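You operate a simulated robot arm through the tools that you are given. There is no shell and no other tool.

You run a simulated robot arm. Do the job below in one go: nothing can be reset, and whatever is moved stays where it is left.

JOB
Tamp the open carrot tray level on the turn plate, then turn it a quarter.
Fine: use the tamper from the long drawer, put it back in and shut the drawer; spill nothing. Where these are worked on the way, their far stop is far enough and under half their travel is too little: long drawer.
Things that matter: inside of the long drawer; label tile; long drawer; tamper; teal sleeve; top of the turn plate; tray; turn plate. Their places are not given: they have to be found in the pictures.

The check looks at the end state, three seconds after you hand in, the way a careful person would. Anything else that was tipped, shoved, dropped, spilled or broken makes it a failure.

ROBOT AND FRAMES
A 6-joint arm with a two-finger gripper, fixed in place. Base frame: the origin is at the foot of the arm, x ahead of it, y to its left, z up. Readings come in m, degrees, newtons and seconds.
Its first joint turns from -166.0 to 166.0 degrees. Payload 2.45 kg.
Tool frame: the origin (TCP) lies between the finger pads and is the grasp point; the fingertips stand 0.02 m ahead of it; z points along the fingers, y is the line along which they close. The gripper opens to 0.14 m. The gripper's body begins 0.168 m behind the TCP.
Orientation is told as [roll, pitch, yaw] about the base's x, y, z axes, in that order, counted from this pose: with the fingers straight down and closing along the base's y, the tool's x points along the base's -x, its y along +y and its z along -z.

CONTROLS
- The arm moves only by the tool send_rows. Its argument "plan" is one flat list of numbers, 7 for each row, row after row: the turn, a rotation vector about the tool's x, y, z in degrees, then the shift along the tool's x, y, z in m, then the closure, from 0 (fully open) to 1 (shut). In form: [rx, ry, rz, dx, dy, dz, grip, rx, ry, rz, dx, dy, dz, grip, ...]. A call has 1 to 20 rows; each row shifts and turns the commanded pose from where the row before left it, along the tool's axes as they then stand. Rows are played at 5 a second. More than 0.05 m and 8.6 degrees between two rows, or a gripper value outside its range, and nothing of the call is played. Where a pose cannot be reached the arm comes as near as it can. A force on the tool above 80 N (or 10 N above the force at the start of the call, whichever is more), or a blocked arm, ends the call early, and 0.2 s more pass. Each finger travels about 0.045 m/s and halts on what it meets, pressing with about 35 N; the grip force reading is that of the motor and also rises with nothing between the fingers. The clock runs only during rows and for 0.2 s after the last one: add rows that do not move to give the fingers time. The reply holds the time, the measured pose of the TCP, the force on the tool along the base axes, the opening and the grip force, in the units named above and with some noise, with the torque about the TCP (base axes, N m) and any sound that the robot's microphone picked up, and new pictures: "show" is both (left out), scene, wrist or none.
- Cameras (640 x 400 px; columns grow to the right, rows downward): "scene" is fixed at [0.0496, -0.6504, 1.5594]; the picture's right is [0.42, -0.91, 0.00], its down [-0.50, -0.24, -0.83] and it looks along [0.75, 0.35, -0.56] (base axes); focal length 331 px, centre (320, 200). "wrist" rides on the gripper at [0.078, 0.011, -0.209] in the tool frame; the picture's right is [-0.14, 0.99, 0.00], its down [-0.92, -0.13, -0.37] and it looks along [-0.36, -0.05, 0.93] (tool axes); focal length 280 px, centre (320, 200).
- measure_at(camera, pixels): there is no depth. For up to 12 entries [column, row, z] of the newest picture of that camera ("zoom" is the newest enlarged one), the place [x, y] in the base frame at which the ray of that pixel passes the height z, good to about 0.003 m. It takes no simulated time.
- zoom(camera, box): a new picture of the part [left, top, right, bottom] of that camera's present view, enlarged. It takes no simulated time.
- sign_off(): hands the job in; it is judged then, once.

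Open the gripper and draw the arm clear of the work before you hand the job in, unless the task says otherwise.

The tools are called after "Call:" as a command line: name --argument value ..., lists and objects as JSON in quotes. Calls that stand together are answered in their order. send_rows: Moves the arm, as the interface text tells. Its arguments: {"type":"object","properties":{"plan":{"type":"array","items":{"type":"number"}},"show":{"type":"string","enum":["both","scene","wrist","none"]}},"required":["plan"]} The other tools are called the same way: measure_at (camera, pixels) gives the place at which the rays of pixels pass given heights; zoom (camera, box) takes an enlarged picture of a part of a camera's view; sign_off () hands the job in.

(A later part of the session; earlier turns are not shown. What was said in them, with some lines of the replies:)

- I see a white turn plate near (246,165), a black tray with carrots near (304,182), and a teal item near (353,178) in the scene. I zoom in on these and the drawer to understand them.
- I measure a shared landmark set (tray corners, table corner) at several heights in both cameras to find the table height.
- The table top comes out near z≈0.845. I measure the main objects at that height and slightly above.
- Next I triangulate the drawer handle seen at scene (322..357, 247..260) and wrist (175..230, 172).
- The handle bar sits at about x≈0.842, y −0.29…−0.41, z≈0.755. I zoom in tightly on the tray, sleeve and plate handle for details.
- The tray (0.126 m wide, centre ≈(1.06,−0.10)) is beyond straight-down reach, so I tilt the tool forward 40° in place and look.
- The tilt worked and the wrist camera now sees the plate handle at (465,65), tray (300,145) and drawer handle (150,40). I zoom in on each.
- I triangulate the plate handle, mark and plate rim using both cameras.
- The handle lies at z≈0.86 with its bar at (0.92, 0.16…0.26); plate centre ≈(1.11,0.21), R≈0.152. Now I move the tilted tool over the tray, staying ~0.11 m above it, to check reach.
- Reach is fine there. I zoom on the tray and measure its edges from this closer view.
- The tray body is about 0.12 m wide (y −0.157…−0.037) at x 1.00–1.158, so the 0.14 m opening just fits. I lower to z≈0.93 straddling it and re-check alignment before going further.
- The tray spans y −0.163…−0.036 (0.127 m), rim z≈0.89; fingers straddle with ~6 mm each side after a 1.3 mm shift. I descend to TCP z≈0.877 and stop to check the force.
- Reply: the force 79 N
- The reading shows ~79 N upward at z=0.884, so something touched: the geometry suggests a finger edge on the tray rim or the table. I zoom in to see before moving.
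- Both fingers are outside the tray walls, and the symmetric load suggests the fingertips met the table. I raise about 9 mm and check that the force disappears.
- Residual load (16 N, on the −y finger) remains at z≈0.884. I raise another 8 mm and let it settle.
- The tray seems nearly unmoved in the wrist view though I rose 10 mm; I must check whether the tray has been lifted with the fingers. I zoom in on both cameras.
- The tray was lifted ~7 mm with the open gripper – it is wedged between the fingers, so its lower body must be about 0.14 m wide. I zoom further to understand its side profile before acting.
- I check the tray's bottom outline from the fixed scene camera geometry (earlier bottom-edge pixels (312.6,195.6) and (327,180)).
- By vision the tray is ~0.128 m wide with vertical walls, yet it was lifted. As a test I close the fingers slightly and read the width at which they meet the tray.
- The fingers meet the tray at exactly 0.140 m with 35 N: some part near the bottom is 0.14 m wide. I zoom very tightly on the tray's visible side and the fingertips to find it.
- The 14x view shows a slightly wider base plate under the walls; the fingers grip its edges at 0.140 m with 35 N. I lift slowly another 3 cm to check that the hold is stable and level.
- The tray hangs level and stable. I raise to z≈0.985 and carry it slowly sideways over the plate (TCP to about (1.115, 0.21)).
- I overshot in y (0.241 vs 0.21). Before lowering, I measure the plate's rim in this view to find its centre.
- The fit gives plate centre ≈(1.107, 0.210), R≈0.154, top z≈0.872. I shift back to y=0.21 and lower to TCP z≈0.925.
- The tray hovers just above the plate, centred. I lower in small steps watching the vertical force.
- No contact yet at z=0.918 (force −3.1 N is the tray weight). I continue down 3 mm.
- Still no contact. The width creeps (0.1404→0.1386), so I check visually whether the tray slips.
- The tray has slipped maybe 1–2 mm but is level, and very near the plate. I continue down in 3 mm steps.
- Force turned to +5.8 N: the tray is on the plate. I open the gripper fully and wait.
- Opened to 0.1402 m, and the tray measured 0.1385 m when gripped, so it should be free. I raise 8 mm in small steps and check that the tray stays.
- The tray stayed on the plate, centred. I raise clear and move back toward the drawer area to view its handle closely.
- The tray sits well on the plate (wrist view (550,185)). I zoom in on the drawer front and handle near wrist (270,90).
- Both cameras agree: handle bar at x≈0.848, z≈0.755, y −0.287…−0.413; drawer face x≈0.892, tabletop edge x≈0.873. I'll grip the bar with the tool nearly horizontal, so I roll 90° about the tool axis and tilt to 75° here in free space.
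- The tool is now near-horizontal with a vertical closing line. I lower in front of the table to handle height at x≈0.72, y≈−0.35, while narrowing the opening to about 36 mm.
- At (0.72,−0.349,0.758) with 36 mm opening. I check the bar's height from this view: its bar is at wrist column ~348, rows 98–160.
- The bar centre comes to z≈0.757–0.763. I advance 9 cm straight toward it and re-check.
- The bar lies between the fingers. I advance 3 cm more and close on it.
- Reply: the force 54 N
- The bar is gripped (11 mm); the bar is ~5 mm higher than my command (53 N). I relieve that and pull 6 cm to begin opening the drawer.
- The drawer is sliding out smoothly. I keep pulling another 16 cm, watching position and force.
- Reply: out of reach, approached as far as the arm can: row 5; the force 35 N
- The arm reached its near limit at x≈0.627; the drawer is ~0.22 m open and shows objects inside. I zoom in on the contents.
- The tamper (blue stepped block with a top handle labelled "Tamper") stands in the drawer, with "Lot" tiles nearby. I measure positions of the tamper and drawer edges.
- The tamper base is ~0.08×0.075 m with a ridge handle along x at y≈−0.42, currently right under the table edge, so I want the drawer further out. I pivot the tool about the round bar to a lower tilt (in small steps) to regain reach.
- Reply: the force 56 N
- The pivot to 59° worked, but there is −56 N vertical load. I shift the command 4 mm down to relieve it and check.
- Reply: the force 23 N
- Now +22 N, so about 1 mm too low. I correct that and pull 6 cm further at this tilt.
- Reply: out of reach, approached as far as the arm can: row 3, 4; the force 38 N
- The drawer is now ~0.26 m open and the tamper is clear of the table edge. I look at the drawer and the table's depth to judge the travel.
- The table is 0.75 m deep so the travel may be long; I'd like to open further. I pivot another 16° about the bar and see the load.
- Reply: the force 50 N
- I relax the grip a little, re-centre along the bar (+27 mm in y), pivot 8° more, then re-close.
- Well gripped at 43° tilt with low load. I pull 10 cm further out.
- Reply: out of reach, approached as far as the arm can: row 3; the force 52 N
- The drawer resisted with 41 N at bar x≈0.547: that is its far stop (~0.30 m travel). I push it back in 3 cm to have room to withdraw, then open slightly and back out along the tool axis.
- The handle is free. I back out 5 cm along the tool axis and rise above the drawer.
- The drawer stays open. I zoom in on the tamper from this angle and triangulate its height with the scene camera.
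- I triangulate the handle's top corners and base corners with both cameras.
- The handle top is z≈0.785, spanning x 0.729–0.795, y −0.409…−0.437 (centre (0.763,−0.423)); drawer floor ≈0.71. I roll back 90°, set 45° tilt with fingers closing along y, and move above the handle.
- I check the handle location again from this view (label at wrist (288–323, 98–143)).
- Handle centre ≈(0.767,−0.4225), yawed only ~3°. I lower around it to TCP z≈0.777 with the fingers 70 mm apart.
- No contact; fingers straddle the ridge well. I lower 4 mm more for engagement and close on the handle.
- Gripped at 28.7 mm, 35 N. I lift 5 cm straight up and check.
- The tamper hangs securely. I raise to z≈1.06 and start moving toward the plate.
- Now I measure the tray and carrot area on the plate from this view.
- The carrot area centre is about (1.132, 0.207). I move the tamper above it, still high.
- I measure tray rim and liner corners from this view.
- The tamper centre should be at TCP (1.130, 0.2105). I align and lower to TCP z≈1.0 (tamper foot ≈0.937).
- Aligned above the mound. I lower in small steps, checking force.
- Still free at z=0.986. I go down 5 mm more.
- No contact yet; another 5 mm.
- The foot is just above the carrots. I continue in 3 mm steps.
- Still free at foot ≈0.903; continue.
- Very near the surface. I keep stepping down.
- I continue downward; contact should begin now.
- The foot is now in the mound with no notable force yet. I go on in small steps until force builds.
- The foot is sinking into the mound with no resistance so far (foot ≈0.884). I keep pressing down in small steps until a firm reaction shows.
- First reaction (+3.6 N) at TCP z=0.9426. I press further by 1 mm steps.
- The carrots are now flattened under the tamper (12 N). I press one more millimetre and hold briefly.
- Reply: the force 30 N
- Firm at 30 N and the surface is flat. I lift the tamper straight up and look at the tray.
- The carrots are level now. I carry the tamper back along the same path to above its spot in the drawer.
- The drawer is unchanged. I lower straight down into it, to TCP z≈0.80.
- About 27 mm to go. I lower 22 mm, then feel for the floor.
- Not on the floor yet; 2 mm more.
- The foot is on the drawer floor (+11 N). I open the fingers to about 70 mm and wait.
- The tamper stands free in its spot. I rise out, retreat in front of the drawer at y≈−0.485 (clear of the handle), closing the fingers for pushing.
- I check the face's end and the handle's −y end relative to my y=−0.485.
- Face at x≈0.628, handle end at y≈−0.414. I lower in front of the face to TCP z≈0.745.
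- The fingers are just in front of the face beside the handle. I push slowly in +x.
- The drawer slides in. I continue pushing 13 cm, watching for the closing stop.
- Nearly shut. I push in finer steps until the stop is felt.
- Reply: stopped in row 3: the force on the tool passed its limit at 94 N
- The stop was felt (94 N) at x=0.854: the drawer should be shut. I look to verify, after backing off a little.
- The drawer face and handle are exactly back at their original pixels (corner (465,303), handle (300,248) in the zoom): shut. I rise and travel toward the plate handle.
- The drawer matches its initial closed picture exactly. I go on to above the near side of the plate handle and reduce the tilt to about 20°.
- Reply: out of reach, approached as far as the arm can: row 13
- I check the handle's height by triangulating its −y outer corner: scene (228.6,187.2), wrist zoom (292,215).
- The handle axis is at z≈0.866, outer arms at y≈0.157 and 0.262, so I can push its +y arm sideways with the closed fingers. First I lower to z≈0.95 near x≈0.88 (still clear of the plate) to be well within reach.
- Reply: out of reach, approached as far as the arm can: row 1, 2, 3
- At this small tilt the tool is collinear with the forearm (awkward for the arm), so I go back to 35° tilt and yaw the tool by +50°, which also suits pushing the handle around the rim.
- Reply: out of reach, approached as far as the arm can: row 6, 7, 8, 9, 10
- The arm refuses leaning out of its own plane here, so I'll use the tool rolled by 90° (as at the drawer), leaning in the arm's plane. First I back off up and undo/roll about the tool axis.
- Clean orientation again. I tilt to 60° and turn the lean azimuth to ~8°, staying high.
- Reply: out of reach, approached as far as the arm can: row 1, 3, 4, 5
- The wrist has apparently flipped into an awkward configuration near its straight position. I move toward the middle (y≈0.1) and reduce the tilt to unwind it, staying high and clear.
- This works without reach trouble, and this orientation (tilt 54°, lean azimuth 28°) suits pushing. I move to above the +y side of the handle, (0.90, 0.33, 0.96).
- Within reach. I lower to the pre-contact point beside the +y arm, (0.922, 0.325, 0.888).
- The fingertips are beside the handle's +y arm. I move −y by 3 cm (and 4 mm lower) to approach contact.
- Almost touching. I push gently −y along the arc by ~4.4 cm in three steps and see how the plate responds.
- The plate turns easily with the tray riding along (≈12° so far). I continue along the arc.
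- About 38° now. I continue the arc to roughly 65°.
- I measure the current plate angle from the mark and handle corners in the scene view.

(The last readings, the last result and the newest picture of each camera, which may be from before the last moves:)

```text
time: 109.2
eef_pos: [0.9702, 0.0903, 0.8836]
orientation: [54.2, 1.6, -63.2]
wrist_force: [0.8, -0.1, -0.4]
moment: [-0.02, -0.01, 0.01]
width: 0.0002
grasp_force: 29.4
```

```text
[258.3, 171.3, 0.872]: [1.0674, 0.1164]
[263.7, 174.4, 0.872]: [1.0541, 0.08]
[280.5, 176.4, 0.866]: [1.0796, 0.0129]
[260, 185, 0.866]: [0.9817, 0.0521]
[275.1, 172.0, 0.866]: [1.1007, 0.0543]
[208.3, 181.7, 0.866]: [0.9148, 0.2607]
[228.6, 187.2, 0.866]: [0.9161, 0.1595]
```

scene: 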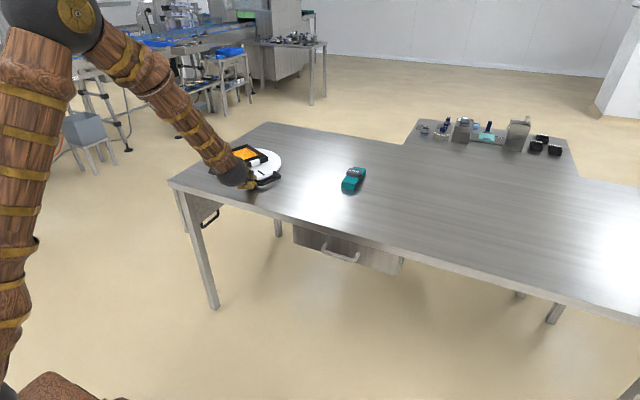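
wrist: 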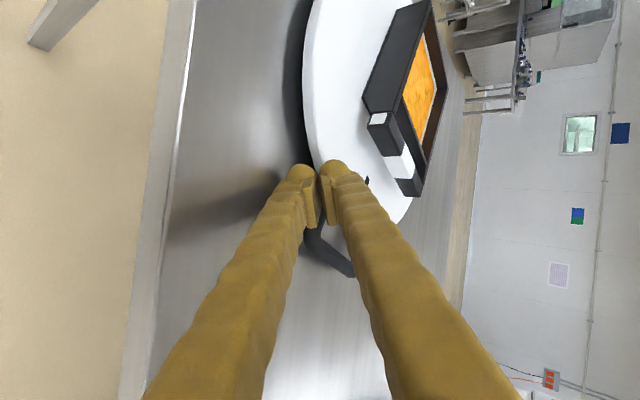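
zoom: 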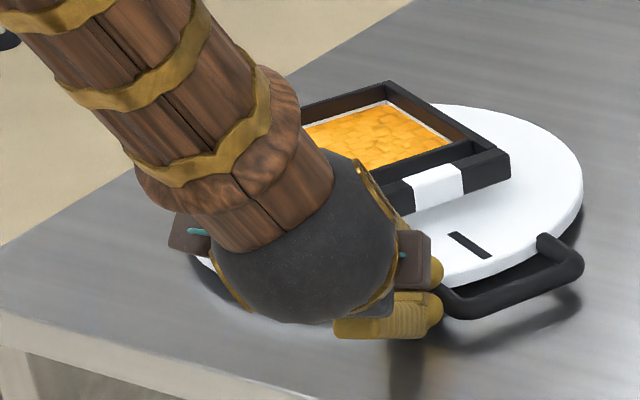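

The plate is at about 67–68° of turn. I push on ~16–18° more and re-measure.

Call:
send_rows --plan '[0, 0, 0, -0.0144, 0.0039, 0.0048, 1, 0, 0, 0, -0.0144, 0.0039, 0.0048, 1, 0, 0, 0, -0.0114, 0.0039, 0.0049, 1, 0, 0, 0, -0.0114, 0.0039, 0.0049, 1, 0, 0, 0, 0, 0, 0, 1]' --show "both"

Call:
zoom --camera "scene" --box '[200, 130, 310, 200]'

```text
time: 110.5
eef_pos: [1.0175, 0.0553, 0.8847]
orientation: [54.4, 1.7, -63.2]
wrist_force: [0.1, -0.1, 0.2]
moment: [-0.02, 0.01, -0.04]
width: 0.0001
grasp_force: 29.1
```

scene: 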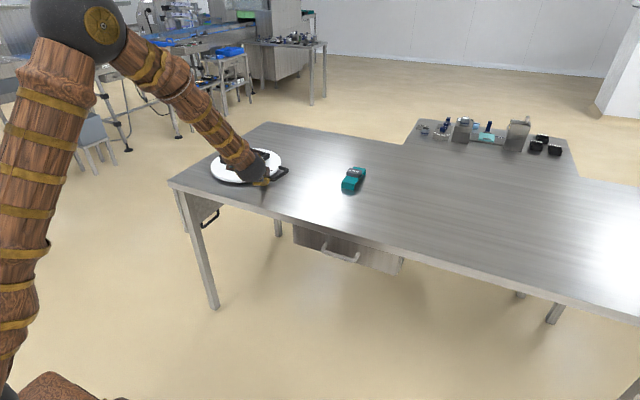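
wrist: 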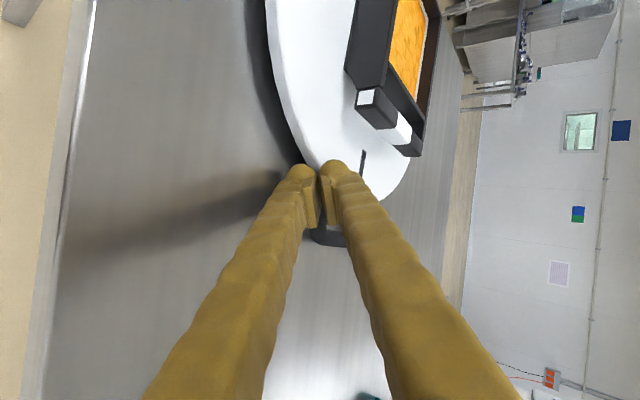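

```text
5.71 times, centred on (255, 165) of scene
```

zoom: 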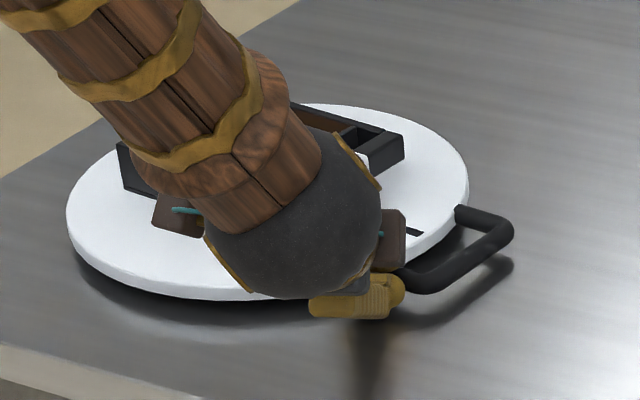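

I measure the handle corners: leading ≈(288.6,170.6), trailing ≈(274.3,180.8), leading foot ≈(279.5,166.8).

Call:
zoom --camera "scene" --box '[262, 155, 302, 190]'

Call:
measure_at --camera "scene" --pixels '[[288.6, 170.6, 0.866], [274.3, 180.8, 0.866], [279.5, 166.8, 0.866], [272.1, 171.1, 0.872]]'

```text
11.43 times, centred on (282, 172) of scene
```

zoom: 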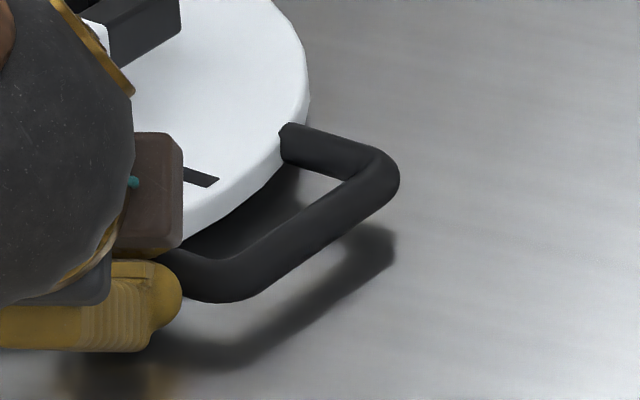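

```text
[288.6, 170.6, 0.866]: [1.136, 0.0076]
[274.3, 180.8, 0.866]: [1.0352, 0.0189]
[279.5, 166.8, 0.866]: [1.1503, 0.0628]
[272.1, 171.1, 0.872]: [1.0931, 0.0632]
```

The plate is at ≈83.5° of turn. I push ~6.5° more (2 cm mainly in +x).

Call:
send_rows --plan '[0, 0, 0, -0.0085, 0.004, 0.0053, 1, 0, 0, 0, -0.0084, 0.0041, 0.0052, 1, 0, 0, 0, 0, 0, 0, 1]' --show "both"

Call:
zoom --camera "scene" --box '[262, 155, 302, 190]'

```text
time: 111.2
eef_pos: [1.0349, 0.0462, 0.8833]
orientation: [54.3, 1.6, -63.2]
wrist_force: [-5.4, -0.2, -1.7]
moment: [0.0, 0.09, -0.04]
width: 0.0
grasp_force: 30.0
```

scene: 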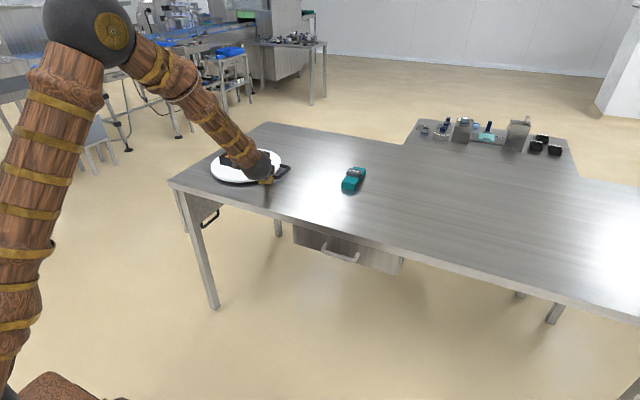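
wrist: 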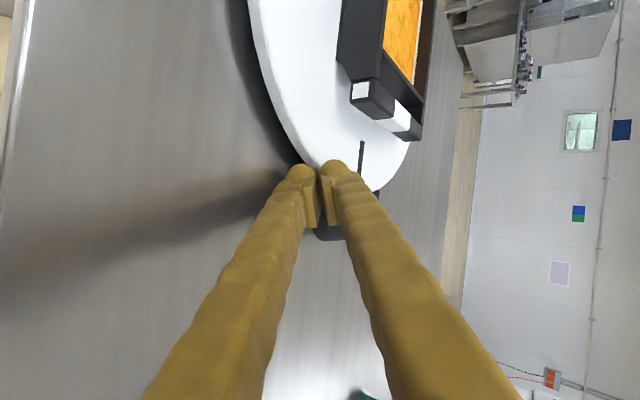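

```text
11.43 times, centred on (282, 172) of scene
```

zoom: 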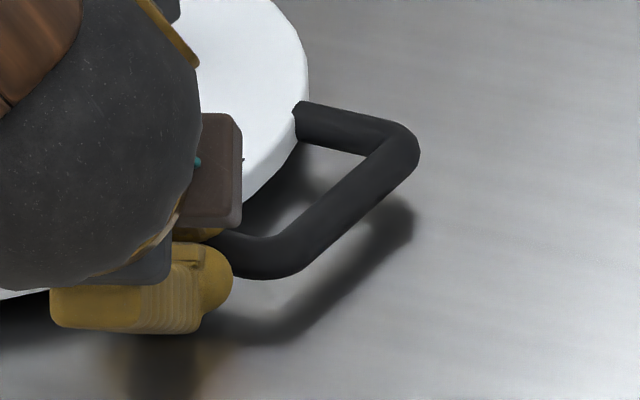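

A −5.4 N reaction appeared (maybe a stop or friction). I measure the handle's angle again: leading (290.6,168.1), trailing (278.9,178.8).

Call:
measure_at --camera "scene" --pixels '[[290.6, 168.1, 0.866], [278.4, 178.7, 0.866], [280.4, 165, 0.866]]'

Call:
measure_at --camera "wrist" --pixels '[[362, 141, 0.872], [360, 165, 0.872], [352, 100, 0.917], [423, 140, 0.917]]'

```text
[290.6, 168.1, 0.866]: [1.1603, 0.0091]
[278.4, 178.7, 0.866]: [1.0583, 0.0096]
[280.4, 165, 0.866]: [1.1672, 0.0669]
```

```text
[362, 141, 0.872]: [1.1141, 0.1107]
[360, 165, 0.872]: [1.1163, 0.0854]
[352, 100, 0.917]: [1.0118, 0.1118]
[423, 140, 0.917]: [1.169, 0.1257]
```

The handle now points to −y: φ≈270°, i.e. a quarter turn (≈90°) from its start. I back off in −x, then rise, so the plate isn't disturbed.

Call:
send_rows --plan '[0, 0, 0, 0.0045, -0.0053, -0.0072, 1, 0, 0, 0, 0.0091, -0.0106, -0.0143, 1, 0, 0, 0, 0.0181, -0.0211, -0.0287, 1, 0, 0, 0, 0.0008, 0.0244, -0.0175, 1, 0, 0, 0, 0.0008, 0.0244, -0.0175, 1, 0, 0, 0, 0.0008, 0.0244, -0.0175, 1, 0, 0, 0, 0.0008, 0.0244, -0.0175, 1, 0, 0, 0, 0, 0, 0, 1]' --show "both"

Call:
zoom --camera "scene" --box '[200, 130, 310, 200]'

```text
time: 113.0
eef_pos: [0.966, 0.0463, 1.0043]
orientation: [54.4, 1.6, -63.2]
wrist_force: [0.4, 0.1, -0.1]
moment: [0.02, 0.02, -0.01]
width: 0.0001
grasp_force: 29.6
```

scene: 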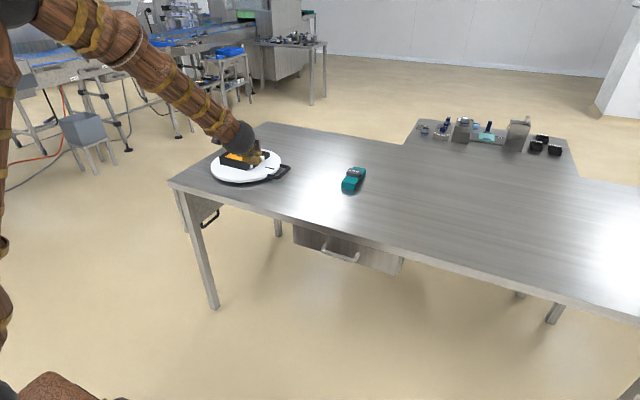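
wrist: 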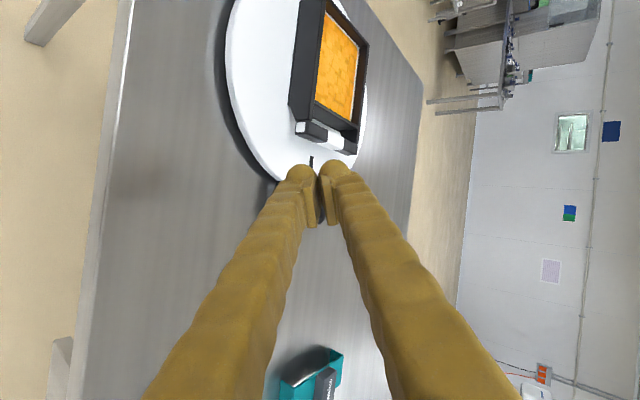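

```text
5.71 times, centred on (255, 165) of scene
```

zoom: 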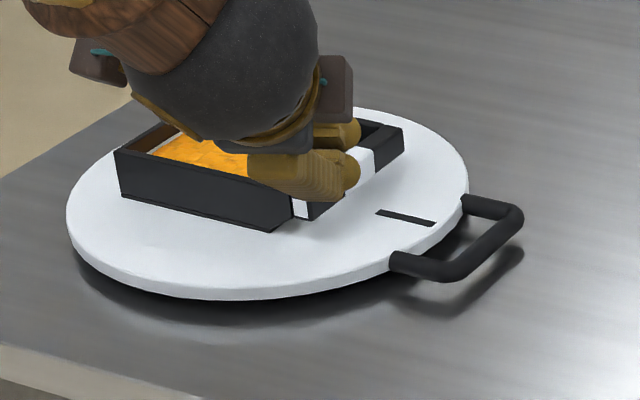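

The plate and tray are clear and the handle points to −y. I retreat well away, opening the gripper once clear, for a final check.

Call:
send_rows --plan '[0, 0, 0, 0.0098, -0.0025, -0.0431, 1, 0, 0, 0, 0.0098, -0.0025, -0.0431, 1, 0, 0, 0, 0.0098, -0.0025, -0.0431, 1, 0, 0, 0, 0.0098, -0.0025, -0.0431, 1, 0, 0, 0, 0.0098, -0.0025, -0.0431, 0.5, 0, 0, 0, 0.0098, -0.0025, -0.0431, 0, 0, 0, 0, 0, 0, 0, 0, 0, 0, 0, 0, 0, 0, 0, 0, 0, 0, 0, 0, 0, 0, 0, 0, 0, 0, 0, 0, 0, 0, 0, 0, 0, 0, 0, 0, 0, 0]' --show "both"

Call:
zoom --camera "scene" --box '[200, 130, 310, 200]'

Call:
zoom --camera "scene" --box '[280, 150, 440, 300]'

```text
refused: plan must hold 7 numbers for each row
```

```text
5.71 times, centred on (255, 165) of scene
```

zoom: 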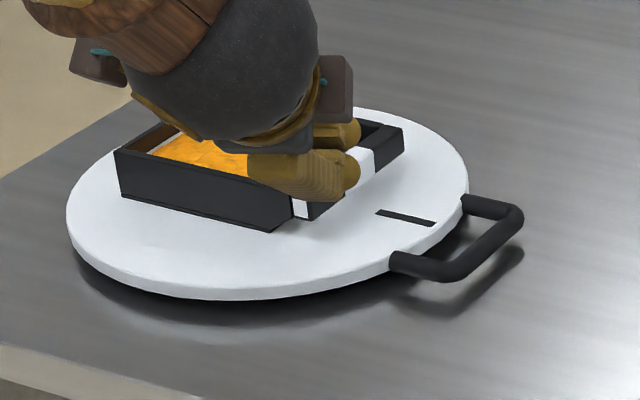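

```text
2.67 times, centred on (360, 225) of scene
```

zoom: 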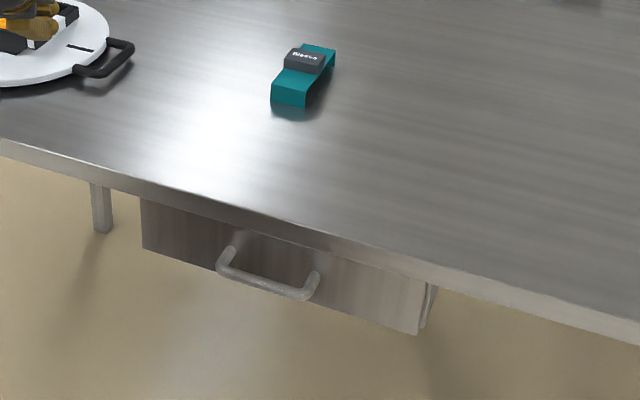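

The row count was off; I resend the retreat with the proper format.

Call:
send_rows --plan '[0, 0, 0, 0.0098, -0.0025, -0.0431, 1, 0, 0, 0, 0.0098, -0.0025, -0.0431, 1, 0, 0, 0, 0.0098, -0.0025, -0.0431, 1, 0, 0, 0, 0.0098, -0.0025, -0.0431, 1, 0, 0, 0, 0.0098, -0.0025, -0.0431, 0.5, 0, 0, 0, 0.0098, -0.0025, -0.0431, 0, 0, 0, 0, 0, 0, 0, 0, 0, 0, 0, 0, 0, 0, 0, 0, 0, 0, 0, 0, 0, 0, 0, 0, 0, 0, 0, 0, 0, 0]' --show "both"

Call:
zoom --camera "scene" --box '[200, 130, 310, 200]'

```text
refused: plan must hold 7 numbers for each row
```

```text
5.71 times, centred on (255, 165) of scene
```

zoom: 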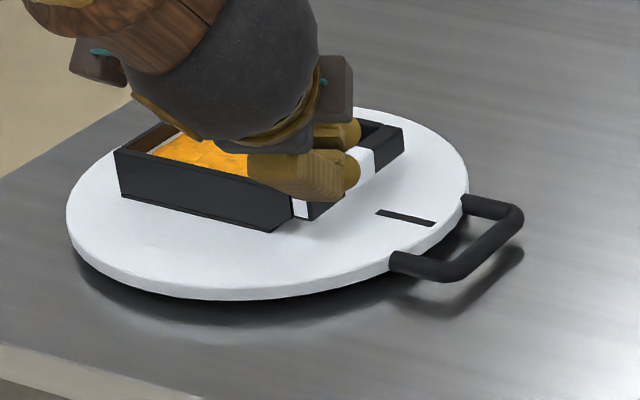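

I send just the six retreat rows first.

Call:
send_rows --plan '[0, 0, 0, 0.0098, -0.0025, -0.0431, 1, 0, 0, 0, 0.0098, -0.0025, -0.0431, 1, 0, 0, 0, 0.0098, -0.0025, -0.0431, 1, 0, 0, 0, 0.0098, -0.0025, -0.0431, 1, 0, 0, 0, 0.0098, -0.0025, -0.0431, 0.5, 0, 0, 0, 0.0098, -0.0025, -0.0431, 0.0]' --show "scene"

```text
time: 114.5
eef_pos: [0.7449, -0.0049, 1.1449]
orientation: [54.3, 1.7, -63.2]
wrist_force: [-0.1, -0.5, 0.2]
moment: [-0.01, -0.03, 0.02]
width: 0.0504
grasp_force: 0.0
```

scene: 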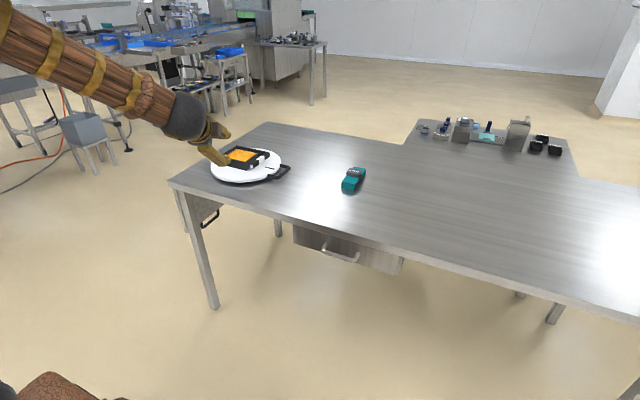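

The arm is clear. I finish opening the gripper, shift a bit further back and up, and inspect everything.

Call:
send_rows --plan '[0, 0, 0, 0.01, -0.002, -0.04, 0, 0, 0, 0, 0.01, -0.002, -0.04, 0, 0, 0, 0, 0, 0, 0, 0, 0, 0, 0, 0, 0, 0, 0, 0, 0, 0, 0, 0, 0, 0]' --show "both"

Call:
zoom --camera "scene" --box '[200, 130, 310, 200]'

Call:
zoom --camera "scene" --box '[280, 200, 440, 300]'

Call:
zoom --camera "scene" --box '[330, 155, 378, 200]'

```text
time: 115.7
eef_pos: [0.6772, -0.0173, 1.1888]
orientation: [54.4, 1.6, -63.2]
wrist_force: [0.8, -0.1, 0.4]
moment: [0.03, -0.01, 0.03]
width: 0.1401
grasp_force: 0.1
```

scene: 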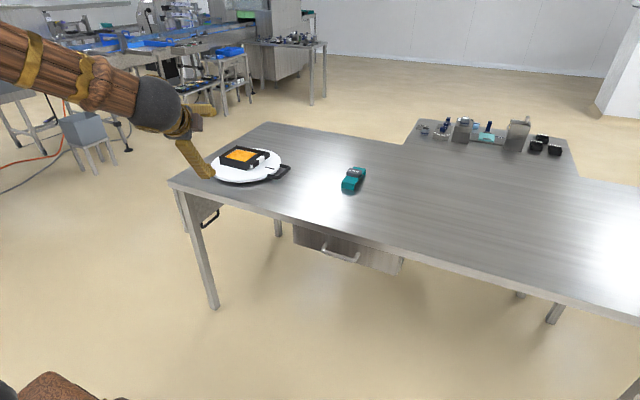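
wrist: 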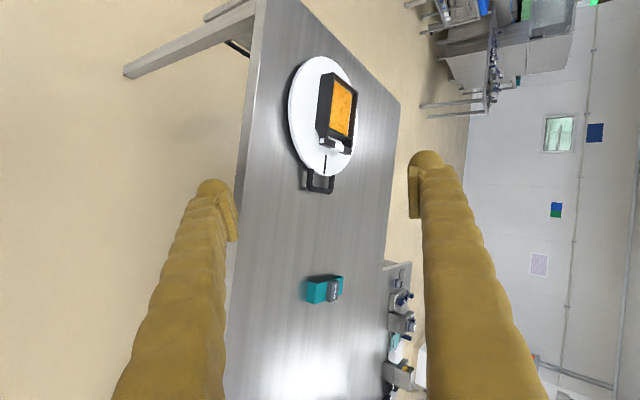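

```text
5.71 times, centred on (255, 165) of scene
```

zoom: 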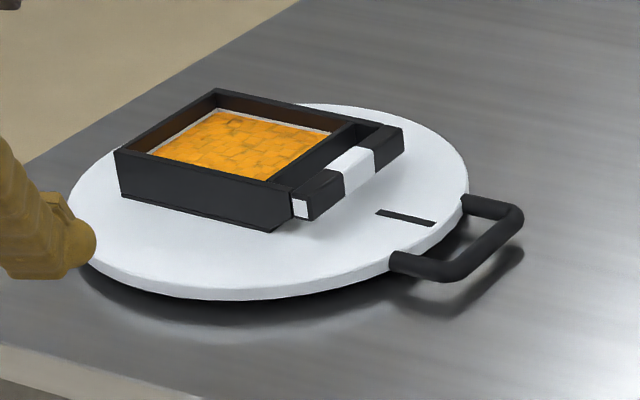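

```text
4.00 times, centred on (360, 250) of scene
```

zoom: 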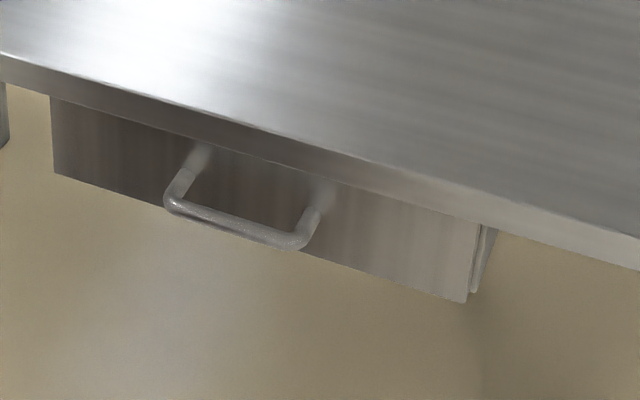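

```text
8.89 times, centred on (354, 178) of scene
```

zoom: 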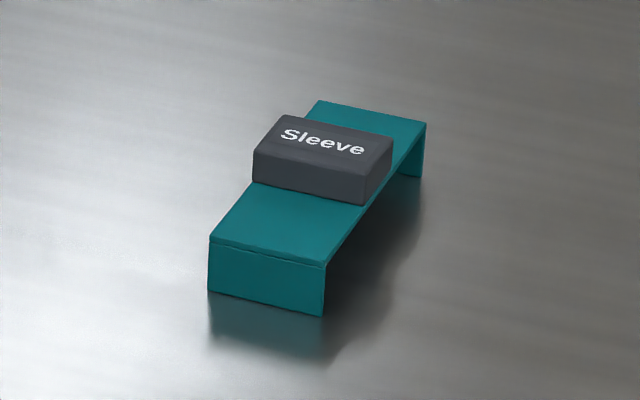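

Everything looks right: sleeve untouched, drawer shut, carrots level. One last angle check of the handle.

Call:
measure_at --camera "scene" --pixels '[[290.6, 168, 0.866], [278.3, 178.8, 0.866], [265.6, 172.1, 0.872], [275.2, 174.1, 0.872]]'

Call:
zoom --camera "wrist" --box '[260, 40, 400, 210]'

Call:
measure_at --camera "wrist" --pixels '[[325, 155, 0.872], [325, 173, 0.872], [308, 192, 0.866], [332, 192, 0.866]]'

```text
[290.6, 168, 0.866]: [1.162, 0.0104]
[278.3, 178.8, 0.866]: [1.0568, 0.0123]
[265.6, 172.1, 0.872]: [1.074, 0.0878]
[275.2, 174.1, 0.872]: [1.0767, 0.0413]
```

```text
2.35 times, centred on (330, 125) of wrist
```

zoom: 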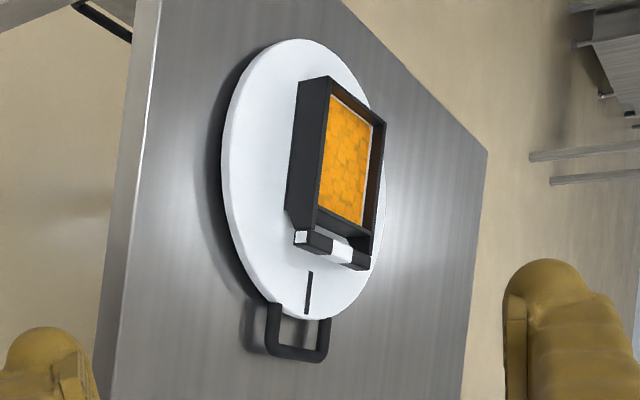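

```text
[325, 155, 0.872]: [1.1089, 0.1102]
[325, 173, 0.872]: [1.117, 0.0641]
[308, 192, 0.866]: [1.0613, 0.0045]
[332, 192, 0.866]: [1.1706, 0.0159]
```

The handle went from pointing at −x to pointing at −y, about 90° (tangent within ±2°). The tray is on the plate with the carrots level, the tamper is back in the shut drawer, and the gripper is open and clear, so I hand in.

Call:
sign_off

```text
The job is handed in.
```

I finished the job and handed it in; I haven't seen the check's result.

- **Tray:** it sits centred on the turn plate. I saw nothing spilled.
- **Tamping:** I pressed the carrots with the tamper from the long drawer, up to about 30 N. They look flat and even in the last pictures.
- **Quarter turn:** I turned the plate after tamping by pushing its handle round. It went from pointing towards the robot to pointing right (−y), about 90° by the scene camera. The tray turned with it.
- **Drawer and tamper:** the drawer went out to its far stop, about 0.30 m. The tamper went back to its place, and the drawer is shut at the same position in the picture as at the start.
- **Everything else:** the teal sleeve and the label block on it look unmoved. The two lot tiles in the drawer looked undisturbed before I shut it. The gripper is open and clear of the table.

Two contacts went harder than planned: the gripper pressed on the tray with about 79 N and lifted it a few millimetres before I gripped it properly, and pushing the drawer onto its closed stop peaked at 94 N. I saw no damage from either.
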